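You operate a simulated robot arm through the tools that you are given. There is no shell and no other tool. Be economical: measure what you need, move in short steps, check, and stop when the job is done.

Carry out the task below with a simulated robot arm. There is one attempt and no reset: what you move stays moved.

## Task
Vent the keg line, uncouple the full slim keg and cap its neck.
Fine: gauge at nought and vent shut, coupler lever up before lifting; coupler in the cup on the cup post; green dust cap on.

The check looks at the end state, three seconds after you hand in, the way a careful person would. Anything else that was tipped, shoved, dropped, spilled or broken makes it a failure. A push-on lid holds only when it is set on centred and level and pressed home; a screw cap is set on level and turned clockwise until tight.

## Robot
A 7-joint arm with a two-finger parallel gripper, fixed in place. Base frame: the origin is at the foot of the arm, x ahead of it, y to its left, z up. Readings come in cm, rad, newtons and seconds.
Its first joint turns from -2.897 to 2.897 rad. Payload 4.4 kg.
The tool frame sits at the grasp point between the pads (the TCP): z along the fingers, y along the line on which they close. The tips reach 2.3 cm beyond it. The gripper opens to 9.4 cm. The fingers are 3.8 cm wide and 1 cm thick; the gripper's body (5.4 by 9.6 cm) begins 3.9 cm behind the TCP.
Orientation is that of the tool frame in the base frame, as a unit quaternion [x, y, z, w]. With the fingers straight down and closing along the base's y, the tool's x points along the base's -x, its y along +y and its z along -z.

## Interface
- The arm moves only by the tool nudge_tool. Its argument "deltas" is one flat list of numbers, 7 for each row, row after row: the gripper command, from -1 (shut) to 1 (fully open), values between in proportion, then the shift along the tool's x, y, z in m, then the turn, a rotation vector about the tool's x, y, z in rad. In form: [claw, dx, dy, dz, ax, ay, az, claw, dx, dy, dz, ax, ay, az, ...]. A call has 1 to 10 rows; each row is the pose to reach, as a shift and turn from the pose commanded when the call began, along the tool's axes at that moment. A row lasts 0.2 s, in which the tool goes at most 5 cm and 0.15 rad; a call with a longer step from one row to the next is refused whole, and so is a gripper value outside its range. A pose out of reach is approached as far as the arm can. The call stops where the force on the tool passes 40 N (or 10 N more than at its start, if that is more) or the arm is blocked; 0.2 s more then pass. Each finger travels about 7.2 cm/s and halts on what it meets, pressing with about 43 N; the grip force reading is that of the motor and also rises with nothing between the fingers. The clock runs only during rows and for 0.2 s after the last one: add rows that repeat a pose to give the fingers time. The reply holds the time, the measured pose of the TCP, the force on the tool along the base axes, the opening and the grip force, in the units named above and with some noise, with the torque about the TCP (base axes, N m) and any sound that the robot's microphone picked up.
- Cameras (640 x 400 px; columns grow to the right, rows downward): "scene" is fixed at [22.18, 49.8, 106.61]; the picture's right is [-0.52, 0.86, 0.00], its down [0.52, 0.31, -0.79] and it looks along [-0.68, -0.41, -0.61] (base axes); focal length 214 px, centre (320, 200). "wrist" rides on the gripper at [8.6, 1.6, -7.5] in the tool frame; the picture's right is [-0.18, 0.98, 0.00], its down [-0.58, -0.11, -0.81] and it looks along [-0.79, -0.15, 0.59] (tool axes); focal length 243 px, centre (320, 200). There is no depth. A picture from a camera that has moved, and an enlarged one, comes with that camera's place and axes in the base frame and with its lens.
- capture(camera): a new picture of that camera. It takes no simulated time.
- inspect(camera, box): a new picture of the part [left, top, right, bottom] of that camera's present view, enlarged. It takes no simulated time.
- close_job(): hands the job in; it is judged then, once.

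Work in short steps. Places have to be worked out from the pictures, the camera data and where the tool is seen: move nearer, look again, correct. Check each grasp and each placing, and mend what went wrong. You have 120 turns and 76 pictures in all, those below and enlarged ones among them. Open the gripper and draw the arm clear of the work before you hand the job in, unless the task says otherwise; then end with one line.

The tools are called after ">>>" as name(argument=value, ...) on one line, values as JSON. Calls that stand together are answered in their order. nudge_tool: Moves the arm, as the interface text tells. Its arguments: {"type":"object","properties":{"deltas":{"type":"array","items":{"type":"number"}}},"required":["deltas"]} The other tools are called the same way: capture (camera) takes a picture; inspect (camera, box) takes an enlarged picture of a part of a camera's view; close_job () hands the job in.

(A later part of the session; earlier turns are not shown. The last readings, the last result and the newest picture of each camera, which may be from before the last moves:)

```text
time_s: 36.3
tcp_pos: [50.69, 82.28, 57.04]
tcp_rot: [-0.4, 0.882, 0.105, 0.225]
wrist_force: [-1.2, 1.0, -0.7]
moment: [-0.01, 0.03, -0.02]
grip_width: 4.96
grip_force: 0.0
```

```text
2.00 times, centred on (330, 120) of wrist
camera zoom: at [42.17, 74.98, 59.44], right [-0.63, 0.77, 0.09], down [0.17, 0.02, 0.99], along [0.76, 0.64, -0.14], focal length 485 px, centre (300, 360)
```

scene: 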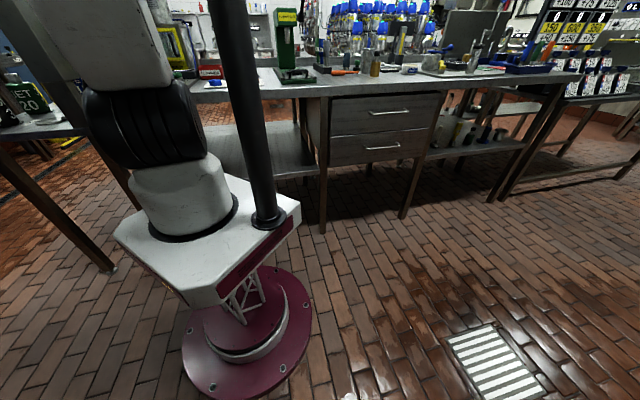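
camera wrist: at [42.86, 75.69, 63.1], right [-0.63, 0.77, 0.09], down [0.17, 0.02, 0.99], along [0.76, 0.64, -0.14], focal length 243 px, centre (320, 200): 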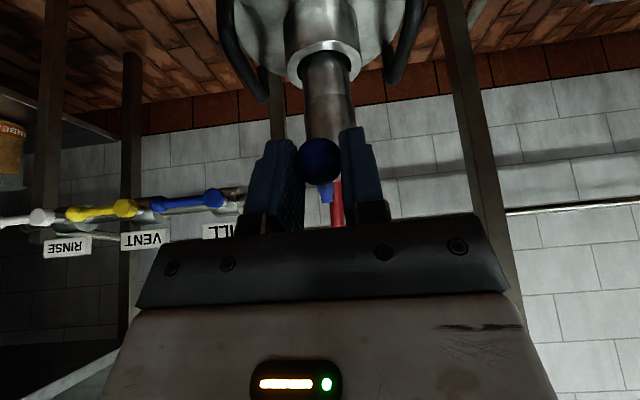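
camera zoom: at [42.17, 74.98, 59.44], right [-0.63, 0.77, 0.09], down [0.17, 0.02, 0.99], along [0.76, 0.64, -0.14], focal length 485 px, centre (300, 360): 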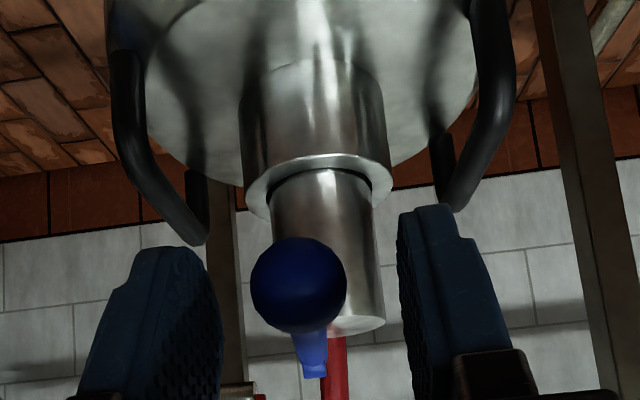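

The coupler is seated as before. I'll instead push the lever up from below with closed fingertips: retract, close, pitch outward, and move to a stand-off.

>>> nudge_tool(deltas=[0.06, 0, 0, -0.04, 0, 0, 0, 0.06, 0, 0, -0.08, 0, 0, 0, -1, 0.02, 0, -0.08, 0, -0.15, 0, -1, 0.045, -0.002, -0.07, 0, -0.3, 0, -1, 0.068, -0.004, -0.055, 0, -0.45, 0, -1, 0.0886, -0.005, -0.045, 0, -0.6, 0, -1, 0.0886, -0.005, -0.045, 0, -0.6, 0])

>>> capture(camera="wrist")

```text
time_s: 37.9
tcp_pos: [45.08, 73.94, 56.64]
tcp_rot: [-0.325, 0.789, 0.216, 0.474]
wrist_force: [-3.3, 3.7, 1.2]
moment: [-0.19, -0.07, -0.2]
grip_width: 0.01
grip_force: 42.7
out of reach, approached as far as the arm can: row 4
```

```text
37 pictures are left
camera wrist: at [36.45, 67.64, 52.33], right [-0.64, 0.74, 0.2], down [-0.22, -0.42, 0.88], along [0.73, 0.53, 0.43], focal length 243 px, centre (320, 200)
```

wrist: 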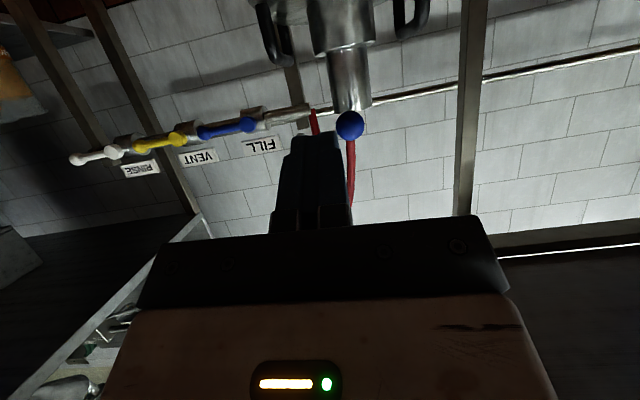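

A small side force is reported; I hold still one step to see whether it is only transient.

>>> nudge_tool(deltas=[-1, 0, 0, 0, 0, 0, 0, -1, 0, 0, 0, 0, 0, 0])

```text
time_s: 38.5
tcp_pos: [44.69, 74.48, 56.66]
tcp_rot: [-0.351, 0.776, 0.219, 0.476]
wrist_force: [-0.1, 0.9, 0.0]
moment: [-0.01, 0.0, -0.01]
grip_width: 0.02
grip_force: 42.5
```

Transient only. Advancing along the fingers to slip the tips beneath the lever.

>>> nudge_tool(deltas=[-1, 0, 0.001, 0.035, 0, 0, 0, -1, 0, 0.002, 0.07, 0, 0, 0, -1, 0, 0.004, 0.1, 0, 0, 0, -1, 0, 0.004, 0.1, 0, 0, 0])

>>> capture(camera="wrist")

```text
time_s: 39.5
tcp_pos: [49.94, 81.53, 52.25]
tcp_rot: [-0.351, 0.776, 0.219, 0.475]
wrist_force: [0.5, -0.6, 0.4]
moment: [0.03, -0.01, 0.02]
grip_width: 0.0
grip_force: 42.1
```

```text
36 pictures are left
camera wrist: at [41.82, 74.7, 47.89], right [-0.68, 0.71, 0.17], down [-0.22, -0.42, 0.88], along [0.7, 0.57, 0.44], focal length 243 px, centre (320, 200)
```

wrist: 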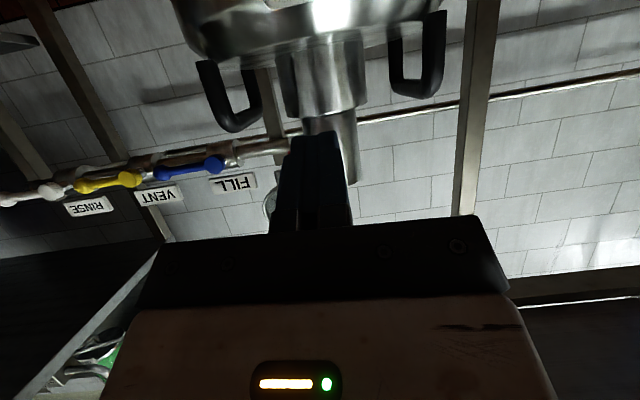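

Tips are under the lever. Lifting in small steps along its arc, first part.

>>> nudge_tool(deltas=[-1, -0.0134, 0, -0.0068, 0, 0, 0, -1, -0.0259, 0, -0.0131, 0, 0, 0, -1, -0.0385, 0, -0.0191, 0, 0, 0, -1, -0.0529, 0, -0.0218, 0, 0, 0])

>>> capture(camera="wrist")

```text
time_s: 40.5
tcp_pos: [50.41, 81.72, 58.06]
tcp_rot: [-0.349, 0.777, 0.218, 0.476]
wrist_force: [0.9, -0.5, 0.6]
moment: [0.01, -0.02, 0.04]
grip_width: 0.0
grip_force: 42.8
```

```text
35 pictures are left
camera wrist: at [42.24, 74.92, 53.57], right [-0.68, 0.71, 0.17], down [-0.21, -0.42, 0.88], along [0.7, 0.57, 0.44], focal length 243 px, centre (320, 200)
```

wrist: 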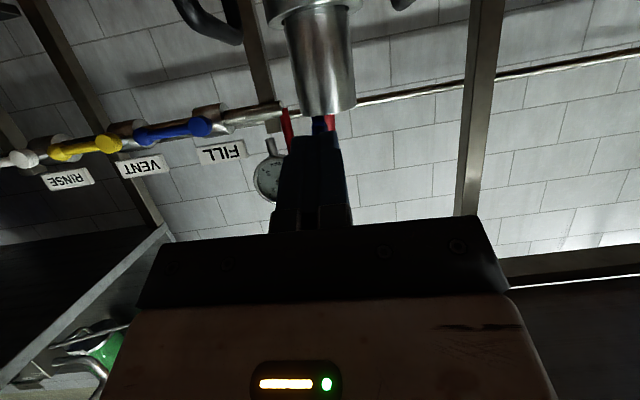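

The coupler stays seated and the lever yields freely. Continuing the arc to upright.

>>> nudge_tool(deltas=[-1, -0.015, -0.001, 0.0008, 0, 0, 0, -1, -0.0284, -0.0022, 0.0052, 0, 0, 0, -1, -0.04, -0.0039, 0.0137, 0, 0, 0, -1, -0.0494, -0.0057, 0.0245, 0, 0, 0, -1, -0.0494, -0.0057, 0.0245, 0, 0, 0])

>>> capture(camera="wrist")

```text
time_s: 41.7
tcp_pos: [53.82, 84.64, 61.12]
tcp_rot: [-0.35, 0.777, 0.218, 0.476]
wrist_force: [-2.0, -2.1, -22.8]
moment: [-0.46, 0.38, 0.0]
grip_width: 0.0
grip_force: 42.7
```

```text
34 pictures are left
camera wrist: at [45.63, 77.87, 56.79], right [-0.68, 0.71, 0.17], down [-0.21, -0.42, 0.88], along [0.7, 0.57, 0.44], focal length 243 px, centre (320, 200)
```

wrist: 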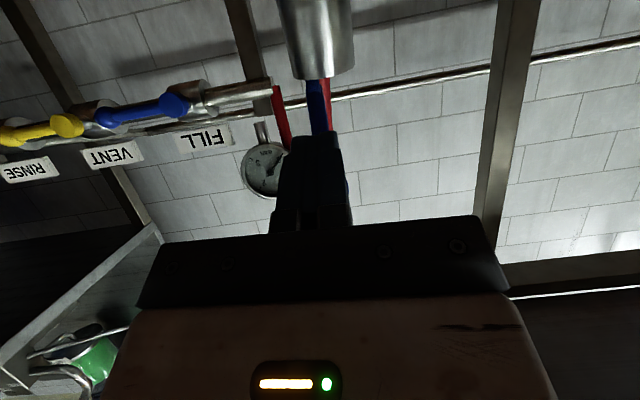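

Feeling 23 N downward, the lever has reached its stop. I withdraw and look.

>>> nudge_tool(deltas=[-1, 0.01, 0, 0.002, 0, 0, 0, -1, 0.01, 0, -0.035, 0, 0, 0, -1, 0.01, 0, -0.075, 0, 0, 0, -1, 0.01, 0, -0.11, 0, 0, 0, -1, 0.01, 0, -0.11, 0, 0, 0])

>>> capture(camera="wrist")

```text
time_s: 42.9
tcp_pos: [47.02, 76.96, 65.44]
tcp_rot: [-0.351, 0.776, 0.219, 0.476]
wrist_force: [-0.2, 0.6, -0.1]
moment: [-0.01, 0.01, -0.03]
grip_width: 0.0
grip_force: 42.6
```

```text
33 pictures are left
camera wrist: at [38.92, 70.06, 61.13], right [-0.68, 0.71, 0.17], down [-0.22, -0.42, 0.88], along [0.7, 0.57, 0.44], focal length 243 px, centre (320, 200)
```

wrist: 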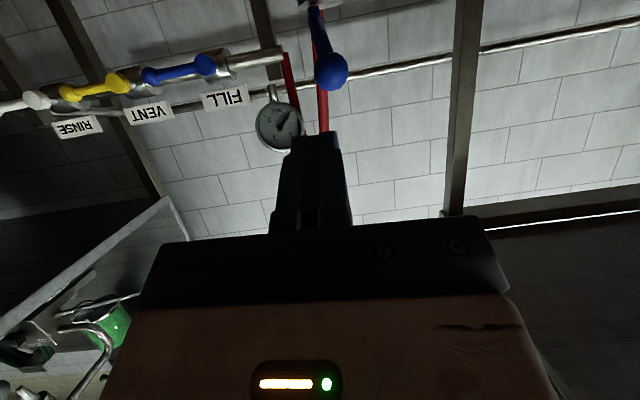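

The lever now stands up at about 40–45° at its stop, and stays; the coupler is still seated. I lower to a stand-off in front of the coupler body, opening the fingers to straddle it below the lever.

>>> nudge_tool(deltas=[-0.2, 0.02, 0.002, 0.0175, 0, -0.06, 0, 0.1, 0.04, 0.0034, 0.035, 0, -0.12, 0, 0.3, 0.06, 0.005, 0.0525, 0, -0.19, 0, 0.3, 0.08, 0.0068, 0.07, 0, -0.25, 0, 0.3, 0.08, 0.0068, 0.07, 0, -0.25, 0])

>>> capture(camera="wrist")

```text
time_s: 44.1
tcp_pos: [48.04, 79.4, 55.11]
tcp_rot: [-0.32, 0.711, 0.26, 0.569]
wrist_force: [0.0, -0.2, 0.1]
moment: [0.01, 0.02, 0.02]
grip_width: 6.13
grip_force: 0.1
```

```text
32 pictures are left
camera wrist: at [40.83, 73.73, 48.28], right [-0.71, 0.68, 0.19], down [-0.35, -0.57, 0.74], along [0.61, 0.46, 0.65], focal length 243 px, centre (320, 200)
```

wrist: 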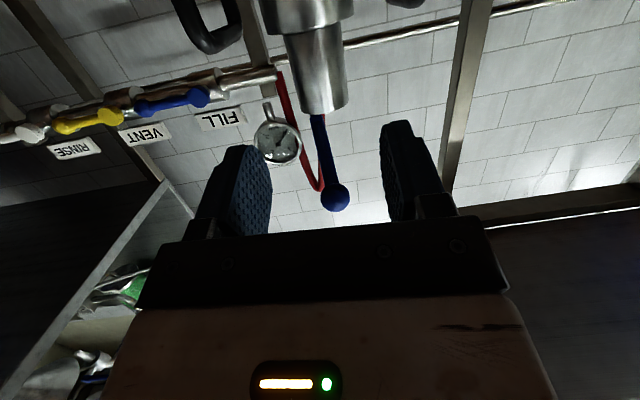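

Lined up: coupler axis is 12 cm straight ahead, lever knob clears above the palm. Advancing.

>>> nudge_tool(deltas=[0.3, -0.001, 0, 0.03, 0, 0, 0, 0.3, -0.002, 0, 0.06, 0, 0, 0, 0.3, -0.003, 0, 0.09, 0, 0, 0, 0.3, -0.004, 0, 0.119, 0, 0, 0, 0.3, -0.004, 0, 0.119, 0, 0, 0])

>>> capture(camera="wrist")

```text
time_s: 45.3
tcp_pos: [55.82, 88.4, 52.85]
tcp_rot: [-0.32, 0.711, 0.26, 0.57]
wrist_force: [0.2, 0.5, -1.5]
moment: [0.05, -0.02, -0.03]
grip_width: 6.14
grip_force: 0.1
```

```text
31 pictures are left
camera wrist: at [48.59, 82.6, 46.02], right [-0.71, 0.68, 0.19], down [-0.35, -0.57, 0.74], along [0.61, 0.46, 0.64], focal length 243 px, centre (320, 200)
```

wrist: 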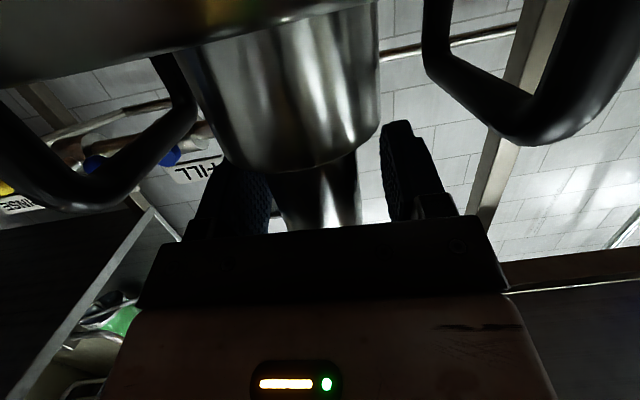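

The coupler body stands between the pads. Closing the grip.

>>> nudge_tool(deltas=[-1, 0, 0, 0, 0, 0, 0, -1, 0, 0, 0, 0, 0, 0, -1, 0, 0, 0, 0, 0, 0, -1, 0, 0, 0, 0, 0, 0])

```text
time_s: 46.3
tcp_pos: [55.86, 88.4, 52.82]
tcp_rot: [-0.32, 0.712, 0.26, 0.569]
wrist_force: [3.8, -4.2, 0.3]
moment: [-0.11, -0.25, -0.06]
grip_width: 4.11
grip_force: 43.1
```

Gripped at 4.1 cm. Lifting vertically, a little first.

>>> nudge_tool(deltas=[-1, -0.0098, 0, -0.0022, 0, 0, 0, -1, -0.0195, 0, -0.0043, 0, 0, 0, -1, -0.039, 0, -0.0086, 0, 0, 0, -1, -0.0586, 0, -0.013, 0, 0, 0])

>>> capture(camera="wrist")

```text
time_s: 47.3
tcp_pos: [55.89, 88.05, 58.9]
tcp_rot: [-0.32, 0.712, 0.26, 0.569]
wrist_force: [0.1, -0.6, -4.6]
moment: [0.01, 0.0, -0.01]
grip_width: 4.07
grip_force: 42.9
```

```text
30 pictures are left
camera wrist: at [48.71, 82.41, 52.04], right [-0.71, 0.68, 0.19], down [-0.35, -0.57, 0.74], along [0.61, 0.46, 0.64], focal length 243 px, centre (320, 200)
```

wrist: 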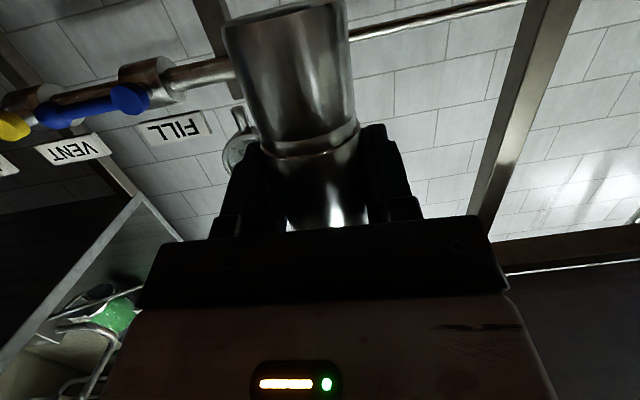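

The coupler (bottom about 6.5 cm below the TCP) is free of the neck. Re-triangulating the cup from six pictures gives its rim at (36.8, 94.5, 49). I raise a bit more, then carry it across above the cup, keeping it upright.

>>> nudge_tool(deltas=[-1, -0.025, 0, -0.0054, 0, 0, 0, -1, -0.0488, 0, -0.0108, 0, 0, 0, -1, -0.0458, 0.031, -0.0235, -0.041, 0, -0.009, -1, -0.0429, 0.062, -0.0361, -0.081, 0, -0.018, -1, -0.04, 0.093, -0.0488, -0.122, 0, -0.027, -1, -0.037, 0.124, -0.0615, -0.163, 0, -0.036, -1, -0.0341, 0.155, -0.0741, -0.203, 0, -0.045, -1, -0.0311, 0.186, -0.0868, -0.244, 0, -0.054, -1, -0.0311, 0.186, -0.0868, -0.244, 0, -0.054])

>>> capture(camera="wrist")

```text
time_s: 49.3
tcp_pos: [36.18, 94.97, 64.01]
tcp_rot: [-0.402, 0.668, 0.324, 0.535]
wrist_force: [0.7, -0.2, -3.9]
moment: [0.01, -0.02, 0.02]
grip_width: 4.1
grip_force: 42.5
out of reach, approached as far as the arm can: row 8, 9
```

```text
29 pictures are left
camera wrist: at [30.46, 87.77, 57.22], right [-0.85, 0.49, 0.18], down [-0.21, -0.64, 0.74], along [0.48, 0.59, 0.64], focal length 243 px, centre (320, 200)
```

wrist: 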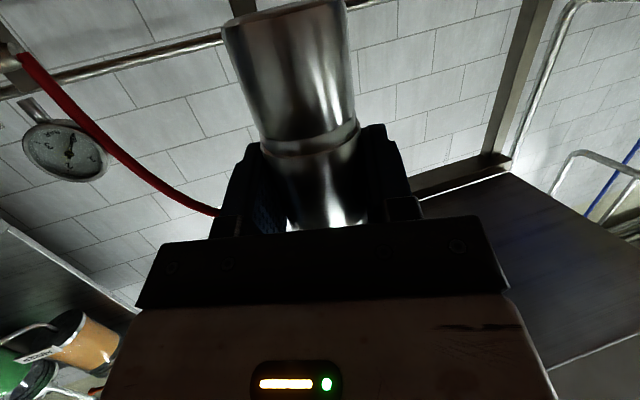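

Cup is out of the camera's view here, so I swing back a little with the tool pitched down to sight the cup beside the coupler before lowering.

>>> nudge_tool(deltas=[-1, -0.0076, -0.0162, -0.0117, 0, 0.06, 0, -1, -0.0152, -0.0324, -0.0235, 0, 0.2, 0, -1, -0.0229, -0.0486, -0.0352, 0, 0.34, 0, -1, -0.0305, -0.0649, -0.047, 0, 0.48, 0, -1, -0.0381, -0.0811, -0.0587, 0, 0.62, 0, -1, -0.0458, -0.0973, -0.0705, 0, 0.76, 0, -1, -0.0534, -0.1135, -0.0822, 0, 0.9, 0, -1, -0.061, -0.1297, -0.094, 0, 1.04, 0, -1, -0.061, -0.1297, -0.094, 0, 1.1, 0])

>>> capture(camera="wrist")

```text
time_s: 51.5
tcp_pos: [43.78, 82.98, 73.65]
tcp_rot: [-0.509, 0.827, 0.095, 0.218]
wrist_force: [0.2, 0.0, -3.9]
moment: [0.01, 0.01, 0.0]
grip_width: 4.12
grip_force: 43.2
out of reach, approached as far as the arm can: row 1, 7, 8, 9
stopped in row 9: the arm was blocked; the commanded pose is now the measured one
```

```text
28 pictures are left
camera wrist: at [37.09, 74.05, 76.17], right [-0.8, 0.6, 0.02], down [0.11, 0.11, 0.99], along [0.59, 0.79, -0.15], focal length 243 px, centre (320, 200)
```

wrist: 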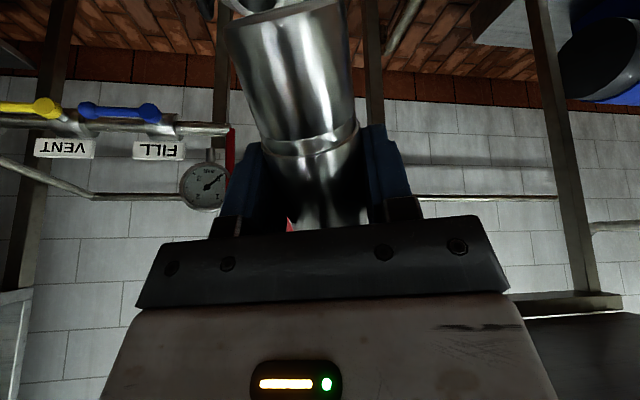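

Cup lies just above the frame; I draw back 15 cm in −y, watching the hose force.

>>> nudge_tool(deltas=[-1, 0.03, -0.0174, -0.0142, 0, 0, 0, -1, 0.06, -0.0348, -0.0285, 0, 0, 0, -1, 0.09, -0.0522, -0.0427, 0, 0, 0, -1, 0.12, -0.0696, -0.057, 0, 0, 0])

>>> inspect(camera="wrist", box=[340, 0, 600, 160])

```text
time_s: 52.5
tcp_pos: [43.78, 67.89, 73.56]
tcp_rot: [-0.508, 0.828, 0.093, 0.217]
wrist_force: [1.1, 0.2, -4.0]
moment: [0.04, 0.02, 0.02]
grip_width: 4.11
grip_force: 43.1
```

```text
2.46 times, centred on (470, 80) of wrist
camera zoom: at [37.06, 58.95, 76.12], right [-0.8, 0.6, 0.02], down [0.11, 0.11, 0.99], along [0.59, 0.79, -0.15], focal length 597 px, centre (-49, 495)
```

zoom: 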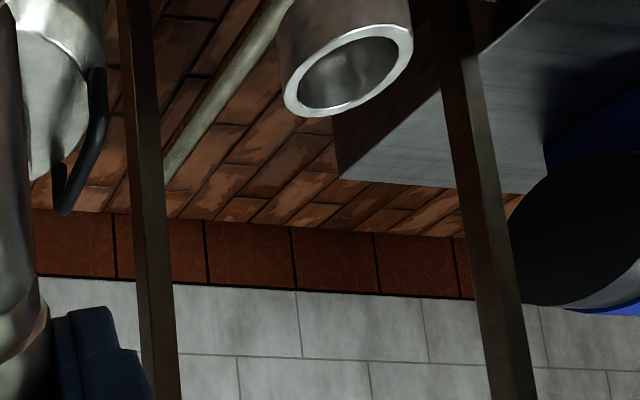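

Fresh sighting puts the cup rim at about (36.6, 94.9, 49), matching the other rays. I return upright to a point above it.

>>> nudge_tool(deltas=[-1, -0.0145, 0.0219, 0.0217, -0.005, -0.0976, 0.0062, -1, -0.029, 0.0438, 0.0433, -0.0099, -0.1952, 0.0124, -1, -0.0435, 0.0657, 0.065, -0.0149, -0.2928, 0.0185, -1, -0.058, 0.0876, 0.0867, -0.0198, -0.3904, 0.0247, -1, -0.0726, 0.1094, 0.1083, -0.0248, -0.4881, 0.0309, -1, -0.0871, 0.1313, 0.13, -0.0297, -0.5857, 0.0371, -1, -0.1016, 0.1532, 0.1517, -0.0347, -0.6833, 0.0432, -1, -0.1161, 0.1751, 0.1733, -0.0396, -0.7809, 0.0494, -1, -0.1306, 0.197, 0.195, -0.0446, -0.8785, 0.0556, -1, -0.1306, 0.197, 0.195, -0.0446, -0.8785, 0.0556])

```text
time_s: 54.7
tcp_pos: [36.21, 94.84, 60.49]
tcp_rot: [-0.402, 0.669, 0.322, 0.535]
wrist_force: [0.4, 0.5, -4.0]
moment: [-0.06, 0.02, 0.04]
grip_width: 4.11
grip_force: 43.2
out of reach, approached as far as the arm can: row 3, 4, 8, 9
```

Slightly off by 0.4 cm in x; I correct with a touch of yaw and come down 3 cm, still above the rim contact.

>>> nudge_tool(deltas=[-1, 0.0144, -0.0016, 0.0045, -0.049, 0, -0.011, -1, 0.0287, -0.0032, 0.009, -0.0975, 0, -0.0216, -1, 0.0287, -0.0032, 0.009, -0.0975, 0, -0.0216])

>>> capture(camera="wrist")

```text
time_s: 55.5
tcp_pos: [34.89, 96.02, 59.37]
tcp_rot: [-0.412, 0.666, 0.324, 0.531]
wrist_force: [-1.2, 0.0, -5.0]
moment: [0.03, -0.02, -0.03]
grip_width: 4.1
grip_force: 43.0
out of reach, approached as far as the arm can: row 1, 2, 3
```

```text
26 pictures are left
camera wrist: at [29.34, 88.52, 52.52], right [-0.86, 0.48, 0.17], down [-0.2, -0.63, 0.75], along [0.47, 0.61, 0.64], focal length 243 px, centre (320, 200)
```

wrist: 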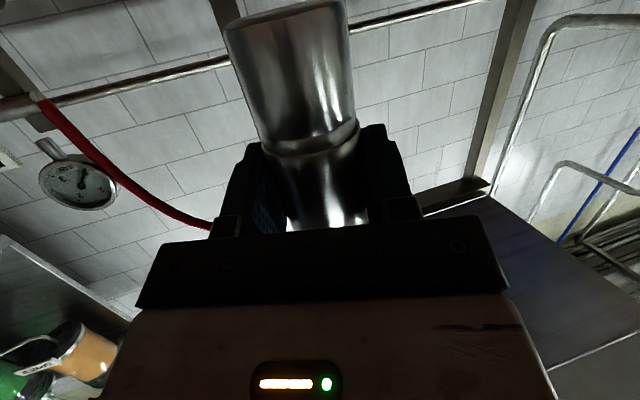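

That went the wrong way: the arm's limit here wants clockwise yaw. I yaw back clockwise and recentre.

>>> nudge_tool(deltas=[-1, 0.002, -0.01, 0, 0.122, 0, 0.027, -1, 0.002, -0.02, 0, 0.244, 0, 0.054, -1, 0.002, -0.02, 0, 0.244, 0, 0.054])

```text
time_s: 56.3
tcp_pos: [36.74, 95.16, 59.18]
tcp_rot: [-0.325, 0.712, 0.253, 0.568]
wrist_force: [-0.1, 0.1, -3.9]
moment: [0.0, 0.05, -0.01]
grip_width: 4.09
grip_force: 43.2
```

Free of limits now. Lowering in steps to just past the rim height and checking the force.

>>> nudge_tool(deltas=[-1, 0.0105, -0.0006, -0.0005, 0, 0, 0, -1, 0.0202, -0.0005, 0.0017, 0, 0, 0, -1, 0.0299, -0.0004, 0.004, 0, 0, 0, -1, 0.0347, -0.0003, 0.0051, 0, 0, 0, -1, 0.0396, -0.0003, 0.0062, 0, 0, 0, -1, 0.0435, -0.0003, 0.0071, 0, 0, 0])

>>> capture(camera="wrist")

```text
time_s: 57.7
tcp_pos: [36.62, 94.94, 54.79]
tcp_rot: [-0.326, 0.711, 0.254, 0.569]
wrist_force: [0.7, -0.8, -4.9]
moment: [0.01, -0.01, 0.0]
grip_width: 4.09
grip_force: 42.9
```

```text
25 pictures are left
camera wrist: at [29.35, 89.09, 48.03], right [-0.71, 0.68, 0.17], down [-0.36, -0.56, 0.75], along [0.61, 0.47, 0.64], focal length 243 px, centre (320, 200)
```

wrist: 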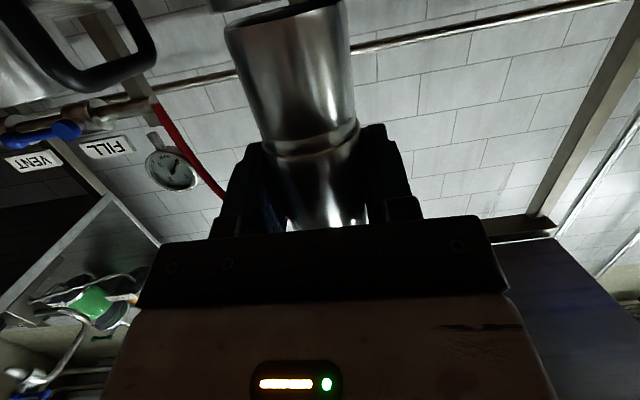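

The cup's rim shows at the very top edge, just under the coupler; enlarging.

>>> inspect(camera="wrist", box=[200, 0, 380, 60])

```text
3.56 times, centred on (290, 30) of wrist
camera zoom: at [29.35, 89.09, 48.03], right [-0.71, 0.68, 0.17], down [-0.36, -0.56, 0.75], along [0.61, 0.47, 0.64], focal length 863 px, centre (427, 804)
```

zoom: 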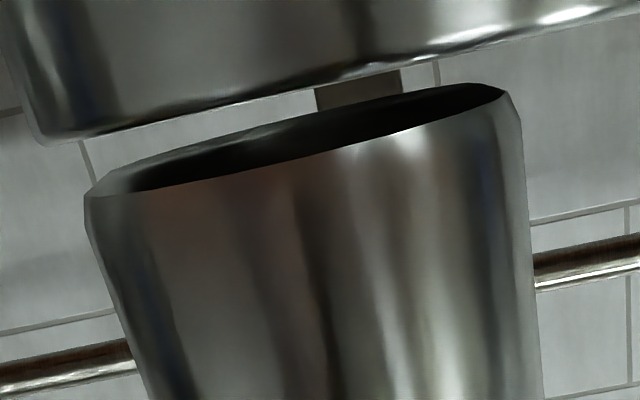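

Seen from rim level: rim z ≈ 47.9, and the cup's left tangent says its centre is at (36.5, 96.05), 1.1 cm farther out than my coupler. I raise slightly, shift, and recheck.

>>> nudge_tool(deltas=[-1, -0.008, 0, -0.002, 0, 0, 0, -1, -0.0096, 0.008, 0.0056, 0, 0, 0, -1, -0.0096, 0.008, 0.0056, 0, 0, 0])

>>> inspect(camera="wrist", box=[180, 0, 420, 100])

```text
time_s: 58.5
tcp_pos: [36.44, 95.99, 55.64]
tcp_rot: [-0.326, 0.712, 0.254, 0.568]
wrist_force: [0.3, 0.1, -4.6]
moment: [0.02, 0.0, -0.03]
grip_width: 4.09
grip_force: 42.6
```

```text
2.67 times, centred on (300, 50) of wrist
camera zoom: at [29.25, 90.19, 48.81], right [-0.71, 0.68, 0.17], down [-0.36, -0.56, 0.75], along [0.6, 0.47, 0.64], focal length 647 px, centre (373, 600)
```

zoom: 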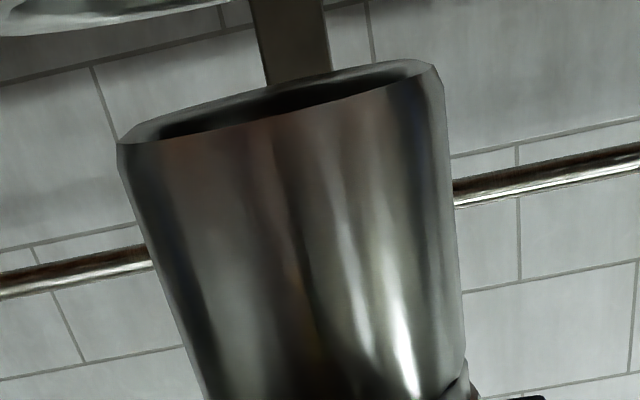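

Ambiguous from so near. I back off 10 cm and sideways so that the whole cup can be seen beside the coupler at rim level.

>>> nudge_tool(deltas=[-1, 0.0056, -0.02, -0.0243, 0, 0, 0, -1, 0.0113, -0.04, -0.0485, 0, 0, 0, -1, 0.017, -0.06, -0.073, 0, 0, 0, -1, 0.0235, -0.08, -0.097, 0, 0, 0, -1, 0.0235, -0.08, -0.097, 0, 0, 0])

>>> inspect(camera="wrist", box=[320, 0, 560, 120])

```text
time_s: 59.7
tcp_pos: [35.98, 82.95, 55.71]
tcp_rot: [-0.326, 0.711, 0.254, 0.568]
wrist_force: [-0.1, -0.3, -4.1]
moment: [-0.02, 0.05, -0.02]
grip_width: 4.09
grip_force: 43.4
```

```text
2.67 times, centred on (440, 60) of wrist
camera zoom: at [28.7, 77.18, 48.88], right [-0.71, 0.68, 0.17], down [-0.35, -0.56, 0.75], along [0.61, 0.47, 0.64], focal length 647 px, centre (0, 573)
```

zoom: 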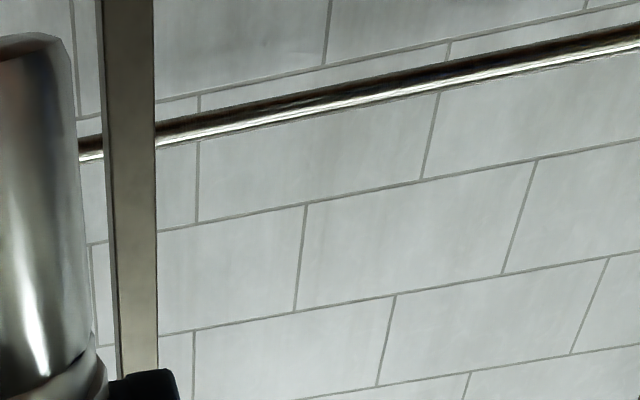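

Cup just out of the top; pitching down 0.35 rad.

>>> nudge_tool(deltas=[-1, 0, 0, 0, 0, 0.12, 0, -1, 0, 0, 0, 0, 0.24, 0, -1, 0, 0, 0, 0, 0.38, 0, -1, 0, 0, 0, 0, 0.4, 0])

>>> inspect(camera="wrist", box=[320, 0, 560, 150])

```text
time_s: 60.7
tcp_pos: [35.89, 83.19, 55.57]
tcp_rot: [-0.369, 0.811, 0.183, 0.415]
wrist_force: [-0.1, -0.6, -4.1]
moment: [0.0, -0.01, -0.01]
grip_width: 4.08
grip_force: 43.0
```

```text
2.67 times, centred on (440, 75) of wrist
camera zoom: at [27.4, 75.95, 52.94], right [-0.67, 0.73, 0.14], down [-0.13, -0.3, 0.95], along [0.73, 0.61, 0.29], focal length 647 px, centre (0, 533)
```

zoom: 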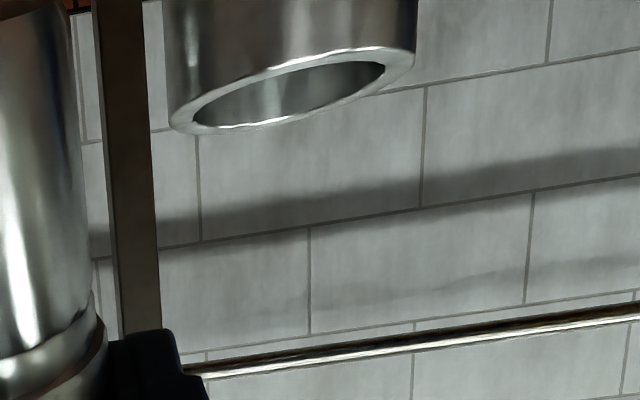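

Clear view now: both tangents give the cup centre at (36.65, 96.1), rim z 47.8, bore 4.8 cm against the coupler's 3.6 cm plug. I return upright above that point.

>>> nudge_tool(deltas=[-1, -0.018, 0.02, 0.018, 0, -0.1, 0, -1, -0.036, 0.04, 0.0365, 0, -0.2, 0, -1, -0.0535, 0.06, 0.055, 0, -0.3, 0, -1, -0.0715, 0.0796, 0.073, 0, -0.4, 0, -1, -0.0715, 0.0796, 0.073, 0, -0.4, 0])

```text
time_s: 61.9
tcp_pos: [36.35, 96.08, 57.21]
tcp_rot: [-0.326, 0.712, 0.254, 0.568]
wrist_force: [0.5, -0.2, -5.0]
moment: [0.0, 0.01, 0.0]
grip_width: 4.09
grip_force: 42.5
```

Lowering into the cup, slowly past the rim.

>>> nudge_tool(deltas=[-1, 0.0094, -0.0018, 0.0038, 0, 0, 0, -1, 0.0191, -0.0017, 0.0061, 0, 0, 0, -1, 0.0288, -0.0016, 0.0084, 0, 0, 0, -1, 0.0337, -0.0016, 0.0095, 0, 0, 0, -1, 0.0386, -0.0015, 0.0106, 0, 0, 0, -1, 0.0434, -0.0015, 0.0117, 0, 0, 0])

>>> capture(camera="wrist")

```text
time_s: 63.3
tcp_pos: [37.02, 96.1, 52.73]
tcp_rot: [-0.325, 0.712, 0.254, 0.568]
wrist_force: [0.2, 1.2, -3.2]
moment: [0.01, 0.01, 0.02]
grip_width: 4.1
grip_force: 43.0
```

```text
20 pictures are left
camera wrist: at [29.71, 90.22, 45.86], right [-0.71, 0.68, 0.17], down [-0.36, -0.56, 0.75], along [0.6, 0.47, 0.64], focal length 243 px, centre (320, 200)
```

wrist: 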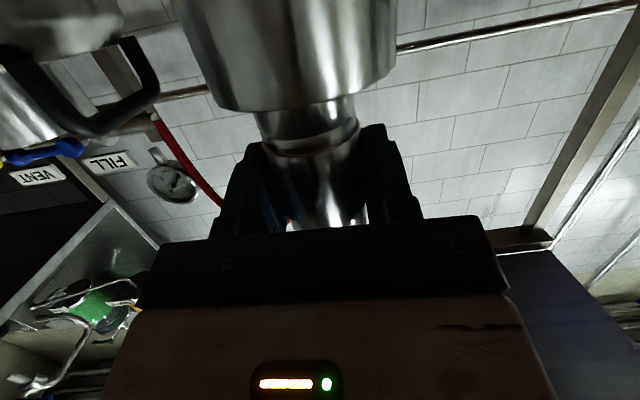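

The plug is inside the cup without touching. Lowering on until it seats.

>>> nudge_tool(deltas=[-1, 0.0049, 0, 0.0011, 0, 0, 0, -1, 0.0097, 0, 0.0022, 0, 0, 0, -1, 0.0127, 0, 0.0029, 0, 0, 0, -1, 0.0146, 0, 0.0034, 0, 0, 0, -1, 0.0165, 0, 0.0038, 0, 0, 0])

>>> inspect(camera="wrist", box=[160, 0, 480, 230])

```text
time_s: 64.5
tcp_pos: [36.78, 96.04, 50.86]
tcp_rot: [-0.324, 0.712, 0.253, 0.57]
wrist_force: [0.3, -1.0, -2.6]
moment: [-0.03, -0.03, -0.02]
grip_width: 4.09
grip_force: 43.3
```

```text
1.74 times, centred on (320, 115) of wrist
camera zoom: at [29.72, 90.19, 44.06], right [-0.71, 0.68, 0.17], down [-0.36, -0.56, 0.75], along [0.61, 0.47, 0.64], focal length 422 px, centre (320, 348)
```

zoom: 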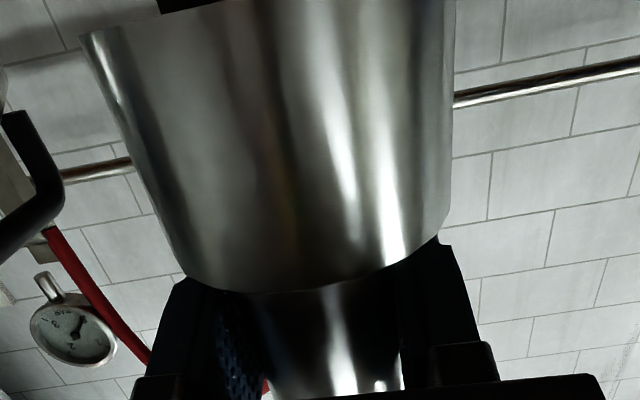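

The coupler is centred well inside the cup; pads are ~0.7 cm above the rim. A few mm more, checking the force, then release.

>>> nudge_tool(deltas=[-1, 0.002, 0, 0.0005, 0, 0, 0, -1, 0.004, 0, 0.001, 0, 0, 0, -1, 0.004, 0, 0.001, 0, 0, 0])

```text
time_s: 65.3
tcp_pos: [36.98, 96.31, 50.73]
tcp_rot: [-0.324, 0.711, 0.254, 0.57]
wrist_force: [0.4, -4.0, 32.3]
moment: [0.42, -0.31, -0.02]
grip_width: 4.11
grip_force: 42.8
```

It has bottomed (32 N). I relax 2 mm and open the fingers.

>>> nudge_tool(deltas=[-1, -0.003, 0, -0.0007, 0, 0, 0, -0.05, -0.003, 0, -0.0007, 0, 0, 0, 0.2, -0.003, 0, -0.0007, 0, 0, 0, 0.35, -0.003, 0, -0.0007, 0, 0, 0, 0.35, -0.003, 0, -0.0007, 0, 0, 0])

>>> capture(camera="wrist")

```text
time_s: 66.5
tcp_pos: [36.85, 95.97, 50.72]
tcp_rot: [-0.325, 0.712, 0.253, 0.569]
wrist_force: [-0.4, -0.6, -0.5]
moment: [0.05, -0.08, 0.0]
grip_width: 6.35
grip_force: 0.0
```

```text
18 pictures are left
camera wrist: at [29.71, 90.2, 43.98], right [-0.71, 0.68, 0.17], down [-0.35, -0.56, 0.75], along [0.61, 0.47, 0.64], focal length 243 px, centre (320, 200)
```

wrist: 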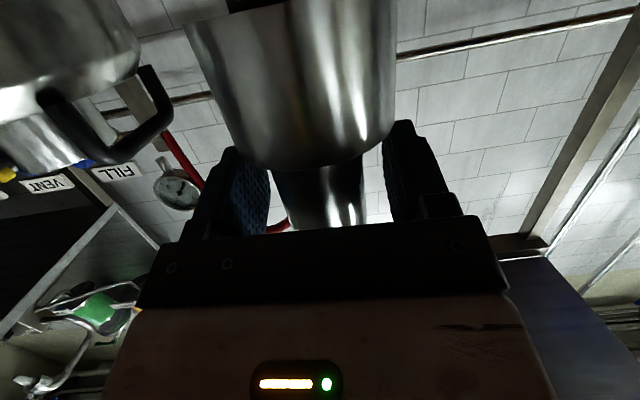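

Released and standing. I withdraw along the finger axis and look.

>>> nudge_tool(deltas=[0.35, 0, 0, -0.035, 0, 0, 0, 0.35, 0, 0, -0.07, 0, 0, 0, 0.35, 0, 0, -0.105, 0, 0, 0, 0.35, 0, 0, -0.14, 0, 0, 0, 0.35, 0, 0, -0.14, 0, 0.1, 0])

>>> capture(camera="wrist")

```text
time_s: 67.7
tcp_pos: [27.94, 85.81, 53.96]
tcp_rot: [-0.338, 0.74, 0.237, 0.532]
wrist_force: [0.8, 1.0, 0.2]
moment: [0.02, 0.03, 0.0]
grip_width: 6.34
grip_force: 0.0
```

```text
17 pictures are left
camera wrist: at [20.28, 79.47, 48.12], right [-0.7, 0.69, 0.17], down [-0.3, -0.5, 0.81], along [0.65, 0.52, 0.56], focal length 243 px, centre (320, 200)
```

wrist: 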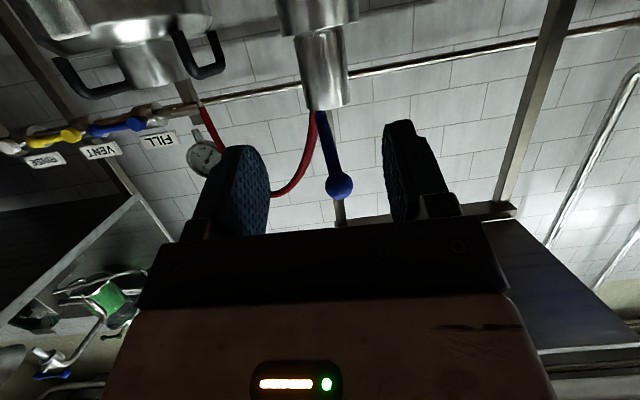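

The coupler stands upright in the cup with its lever up. Now for the green cap on the shelf: I back out from under the shelf and rise.

>>> nudge_tool(deltas=[0.35, 0.001, -0.0155, -0.034, 0, 0, 0, 0.35, 0.002, -0.031, -0.0675, 0, 0, 0, 0.35, 0.003, -0.0465, -0.101, 0, 0, 0, 0.35, 0.0044, -0.062, -0.135, 0, 0, 0, 0.35, -0.039, -0.0625, -0.15, 0, 0, 0, 0.35, -0.083, -0.063, -0.165, 0, 0, 0, 0.35, -0.127, -0.0635, -0.18, 0, 0, 0, 0.35, -0.171, -0.064, -0.195, 0, 0, 0, 0.35, -0.215, -0.0645, -0.21, 0, 0, 0])

>>> nudge_tool(deltas=[1, -0.03, 0, -0.0103, -0.0404, 0.1058, -0.0308, 1, -0.06, 0, -0.0207, -0.0809, 0.2117, -0.0617, 1, -0.09, -0.001, -0.031, -0.1213, 0.3175, -0.0925, 1, -0.12, -0.001, -0.0413, -0.1617, 0.4233, -0.1233, 1, -0.15, -0.002, -0.0517, -0.2022, 0.5292, -0.1542, 1, -0.18, -0.002, -0.062, -0.2426, 0.635, -0.185, 1, -0.18, -0.002, -0.062, -0.2426, 0.635, -0.185])

>>> capture(camera="wrist")

```text
time_s: 69.7
tcp_pos: [24.04, 71.85, 80.9]
tcp_rot: [-0.338, 0.74, 0.237, 0.531]
wrist_force: [-0.1, 0.1, -0.2]
moment: [-0.03, -0.02, 0.01]
grip_width: 6.36
grip_force: 0.1
```

```text
time_s: 71.5
tcp_pos: [23.68, 71.27, 103.7]
tcp_rot: [-0.517, 0.794, 0.173, 0.268]
wrist_force: [-0.3, 0.5, -1.0]
moment: [0.05, -0.03, 0.0]
grip_width: 9.39
grip_force: 0.0
stopped in row 7: the arm was blocked; the commanded pose is now the measured one
```

```text
16 pictures are left
camera wrist: at [17.57, 61.62, 104.38], right [-0.84, 0.53, 0.11], down [0.09, -0.07, 0.99], along [0.54, 0.84, 0.01], focal length 243 px, centre (320, 200)
```

wrist: 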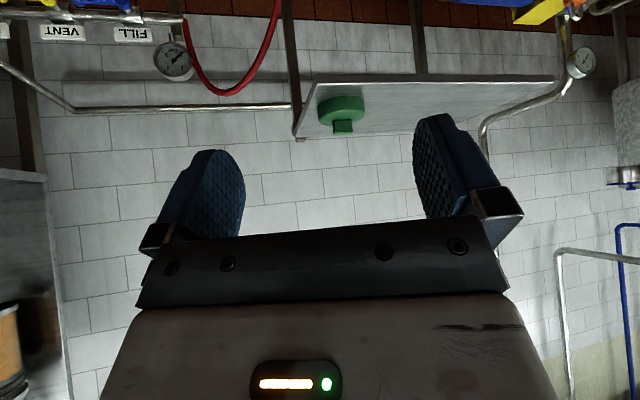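

The cap is in view on its shelf. Enlarging.

>>> inspect(camera="wrist", box=[280, 60, 440, 160])

```text
4.00 times, centred on (360, 110) of wrist
camera zoom: at [17.57, 61.62, 104.38], right [-0.84, 0.53, 0.11], down [0.09, -0.07, 0.99], along [0.54, 0.84, 0.01], focal length 970 px, centre (160, 560)
```

zoom: 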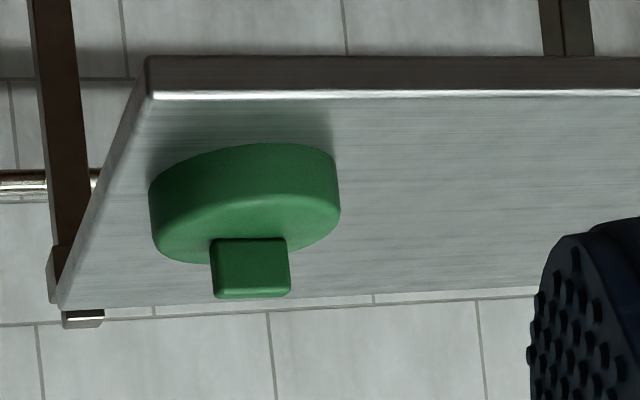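

Cap: centre (34.4, 97.0), 7.5 cm wide, top face z≈92.9, a round knob ~2.8 cm wide up to z≈94.8. I'll grip the knob with the tool tilted outward; moving to a stand-off with clockwise yaw.

>>> nudge_tool(deltas=[0.5, -0.026, 0.0048, 0.021, 0.031, -0.025, 0.035, 0.5, -0.052, 0.0096, 0.042, 0.061, -0.05, 0.069, 0.5, -0.078, 0.0143, 0.063, 0.092, -0.075, 0.104, 0.5, -0.104, 0.0191, 0.084, 0.123, -0.099, 0.138, 0.5, -0.13, 0.0239, 0.105, 0.153, -0.124, 0.173, 0.5, -0.156, 0.0287, 0.126, 0.184, -0.149, 0.208, 0.5, -0.156, 0.0287, 0.126, 0.184, -0.149, 0.208])

>>> capture(camera="wrist")

```text
time_s: 73.1
tcp_pos: [29.27, 90.78, 102.94]
tcp_rot: [-0.389, 0.835, 0.164, 0.353]
wrist_force: [0.1, -0.8, -0.6]
moment: [0.02, 0.0, 0.01]
grip_width: 7.05
grip_force: 0.1
```

```text
14 pictures are left
camera wrist: at [20.75, 83.12, 101.96], right [-0.67, 0.73, 0.13], down [-0.03, -0.2, 0.98], along [0.74, 0.65, 0.16], focal length 243 px, centre (320, 200)
```

wrist: 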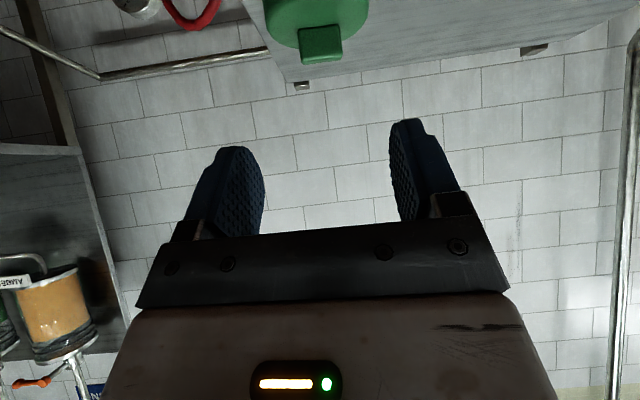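

Aligned: the knob lies straight ahead on the finger axis. Advancing 9.9 cm.

>>> nudge_tool(deltas=[0.5, 0, 0, 0.03, 0, 0, 0, 0.5, 0, 0, 0.06, 0, 0, 0, 0.5, 0, 0.001, 0.08, 0, 0, 0, 0.5, 0, 0.001, 0.09, 0, 0, 0, 0.5, 0, 0.001, 0.098, 0, 0, 0])

>>> capture(camera="wrist")

```text
time_s: 74.3
tcp_pos: [33.72, 96.29, 96.09]
tcp_rot: [-0.39, 0.835, 0.163, 0.353]
wrist_force: [-0.3, 0.8, 0.0]
moment: [0.02, 0.01, 0.01]
grip_width: 7.04
grip_force: 0.0
```

```text
13 pictures are left
camera wrist: at [25.17, 88.56, 95.04], right [-0.67, 0.73, 0.13], down [-0.03, -0.2, 0.98], along [0.74, 0.65, 0.16], focal length 243 px, centre (320, 200)
```

wrist: 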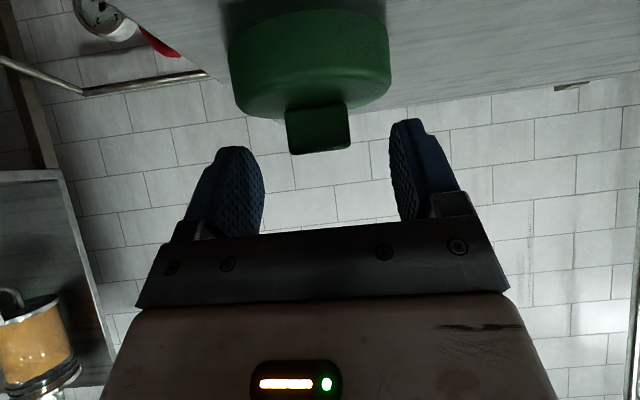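

The knob is between the fingertips as computed. Closing.

>>> nudge_tool(deltas=[-1, 0, 0, 0, 0, 0, 0, -1, 0, 0, 0, 0, 0, 0, -1, 0, 0, 0, 0, 0, 0, -1, 0, 0, 0, 0, 0, 0, -1, 0, 0, 0, 0, 0, 0])

>>> capture(camera="wrist")

```text
time_s: 75.5
tcp_pos: [33.62, 96.16, 96.08]
tcp_rot: [-0.391, 0.834, 0.164, 0.352]
wrist_force: [-0.8, 1.0, 1.0]
moment: [0.09, 0.07, -0.01]
grip_width: 2.93
grip_force: 43.0
```

```text
12 pictures are left
camera wrist: at [25.17, 88.54, 95.06], right [-0.67, 0.73, 0.13], down [-0.03, -0.2, 0.98], along [0.74, 0.65, 0.16], focal length 243 px, centre (320, 200)
```

wrist: 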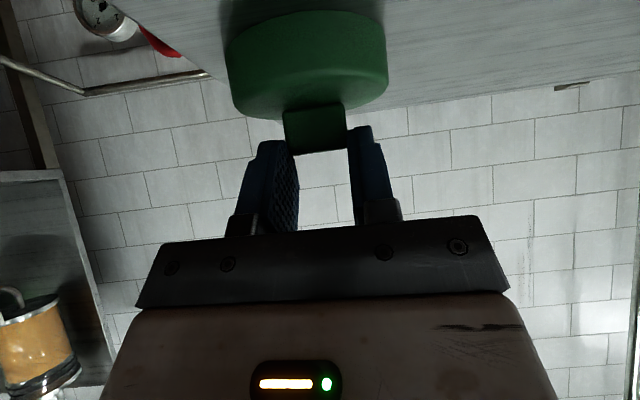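

Knob gripped at 2.9 cm. Lifting the cap straight up.

>>> nudge_tool(deltas=[-1, -0.0072, 0, -0.007, 0, 0, 0, -1, -0.0215, 0, -0.0209, 0, 0, 0, -1, -0.043, 0, -0.0418, 0, 0, 0, -1, -0.0574, 0, -0.0558, 0, 0, 0])

>>> capture(camera="wrist")

```text
time_s: 76.5
tcp_pos: [33.65, 96.08, 104.1]
tcp_rot: [-0.391, 0.834, 0.164, 0.353]
wrist_force: [-0.7, -0.3, -1.5]
moment: [0.0, -0.01, -0.03]
grip_width: 3.0
grip_force: 42.7
```

```text
11 pictures are left
camera wrist: at [25.08, 88.51, 103.19], right [-0.67, 0.73, 0.13], down [-0.03, -0.2, 0.98], along [0.74, 0.65, 0.16], focal length 243 px, centre (320, 200)
```

wrist: 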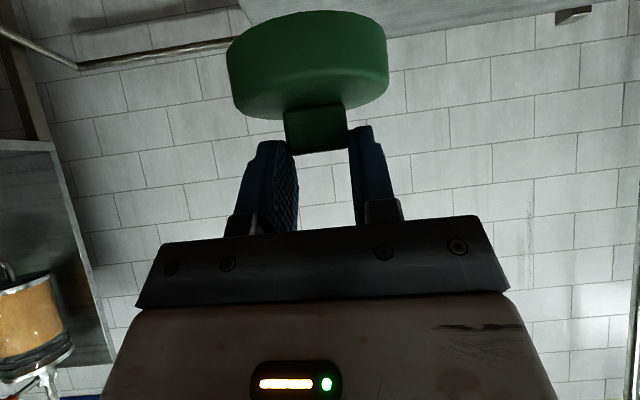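

Cap is level in the grip; its centre is (0.65, 0.86) ahead of the TCP. I carry it back off the shelf, then down to a stand-off beside the keg where the neck will be visible next to the cap.

>>> nudge_tool(deltas=[-1, 0.0236, -0.0219, -0.0242, 0, 0, 0, -1, 0.0472, -0.0438, -0.0485, 0, 0, 0, -1, 0.0708, -0.0658, -0.0727, 0, 0, 0, -1, 0.0944, -0.0877, -0.0969, 0, 0, 0])

>>> nudge_tool(deltas=[-1, 0.0212, -0.0214, 0.0356, 0, 0, 0, -1, 0.0424, -0.0428, 0.0712, 0, 0, 0, -1, 0.0636, -0.0642, 0.1068, 0, 0, 0, -1, 0.0848, -0.0856, 0.1424, 0, 0, 0, -1, 0.106, -0.107, 0.178, 0, 0, 0, -1, 0.1272, -0.1284, 0.2136, 0, 0, 0, -1, 0.1484, -0.1498, 0.2492, 0, 0, 0, -1, 0.1696, -0.1712, 0.2848, 0, 0, 0, -1, 0.1908, -0.1926, 0.3204, 0, 0, 0, -1, 0.212, -0.214, 0.356, 0, 0, 0])

>>> capture(camera="wrist")

```text
time_s: 77.5
tcp_pos: [31.68, 80.08, 104.29]
tcp_rot: [-0.39, 0.834, 0.164, 0.353]
wrist_force: [-0.3, -1.0, -0.2]
moment: [0.01, -0.04, -0.02]
grip_width: 2.94
grip_force: 43.3
```

```text
time_s: 79.7
tcp_pos: [55.15, 74.89, 64.25]
tcp_rot: [-0.388, 0.835, 0.163, 0.354]
wrist_force: [-0.1, 0.0, 0.8]
moment: [-0.03, 0.01, -0.03]
grip_width: 2.99
grip_force: 43.1
```

```text
10 pictures are left
camera wrist: at [46.56, 67.27, 63.16], right [-0.67, 0.73, 0.13], down [-0.03, -0.2, 0.98], along [0.74, 0.65, 0.16], focal length 243 px, centre (320, 200)
```

wrist: 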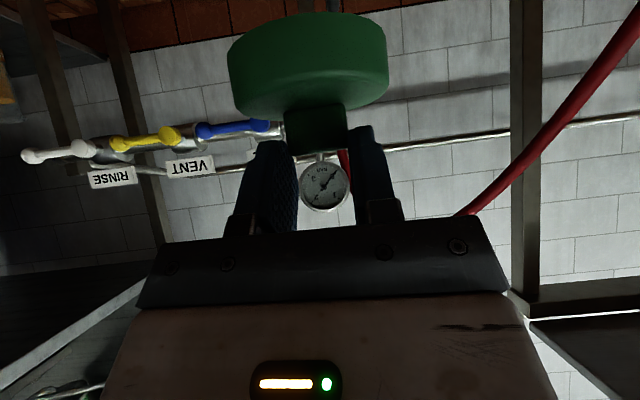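

Neck still below the frame; lowering 6 cm here (cap clear of the keg).

>>> nudge_tool(deltas=[-1, 0.0215, 0, 0.0209, 0, 0, 0, -1, 0.043, 0, 0.0418, 0, 0, 0, -1, 0.043, 0, 0.0418, 0, 0, 0])

>>> inspect(camera="wrist", box=[220, 0, 540, 160])

```text
time_s: 80.5
tcp_pos: [55.06, 74.92, 58.2]
tcp_rot: [-0.39, 0.834, 0.164, 0.353]
wrist_force: [0.1, -0.6, -0.8]
moment: [-0.01, 0.0, -0.04]
grip_width: 2.98
grip_force: 42.8
```

```text
2.00 times, centred on (380, 80) of wrist
camera zoom: at [46.54, 67.22, 57.22], right [-0.67, 0.73, 0.13], down [-0.03, -0.2, 0.98], along [0.74, 0.65, 0.16], focal length 485 px, centre (200, 440)
```

zoom: 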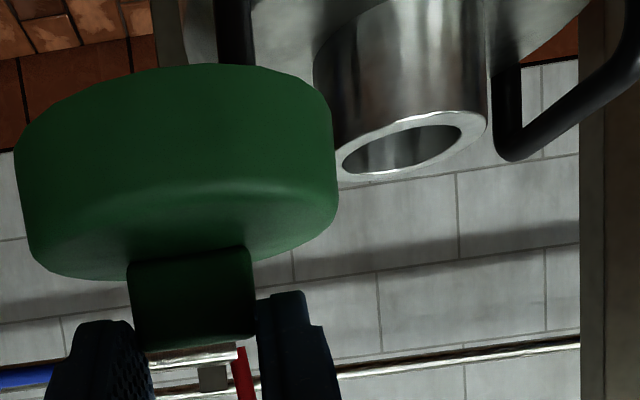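

Neck centre refined to (55.9, 88.4), top z≈49.7, OD 5.9. I move the cap horizontally over it, ~2.5 cm above.

>>> nudge_tool(deltas=[-1, -0.0169, 0.02, 0.0174, 0, 0, 0, -1, -0.0338, 0.04, 0.0347, 0, 0, 0, -1, -0.0507, 0.06, 0.0521, 0, 0, 0, -1, -0.0676, 0.08, 0.0694, 0, 0, 0, -1, -0.0676, 0.08, 0.0694, 0, 0, 0])

>>> capture(camera="wrist")

```text
time_s: 81.7
tcp_pos: [55.04, 87.22, 58.11]
tcp_rot: [-0.39, 0.835, 0.164, 0.352]
wrist_force: [-0.3, 0.8, -0.2]
moment: [0.0, 0.0, 0.0]
grip_width: 3.0
grip_force: 43.4
```

```text
8 pictures are left
camera wrist: at [46.65, 79.63, 57.14], right [-0.67, 0.73, 0.13], down [-0.03, -0.2, 0.98], along [0.74, 0.65, 0.16], focal length 243 px, centre (320, 200)
```

wrist: 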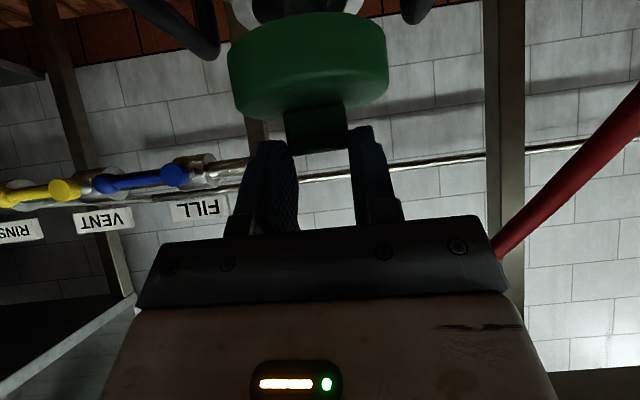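

>>> inspect(camera="wrist", box=[210, 0, 410, 125])

```text
3.20 times, centred on (310, 62) of wrist
camera zoom: at [46.65, 79.63, 57.14], right [-0.67, 0.73, 0.13], down [-0.03, -0.2, 0.98], along [0.74, 0.65, 0.16], focal length 776 px, centre (352, 640)
```

zoom: 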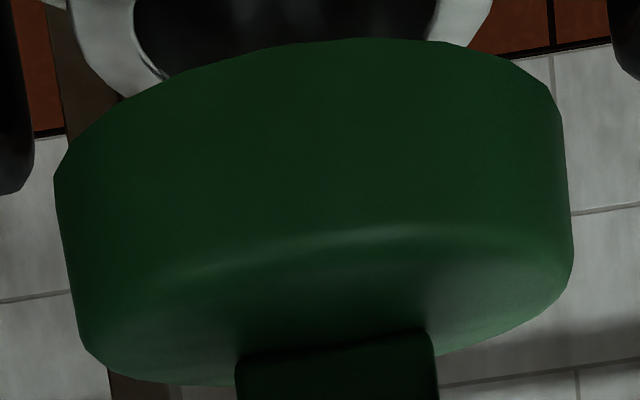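

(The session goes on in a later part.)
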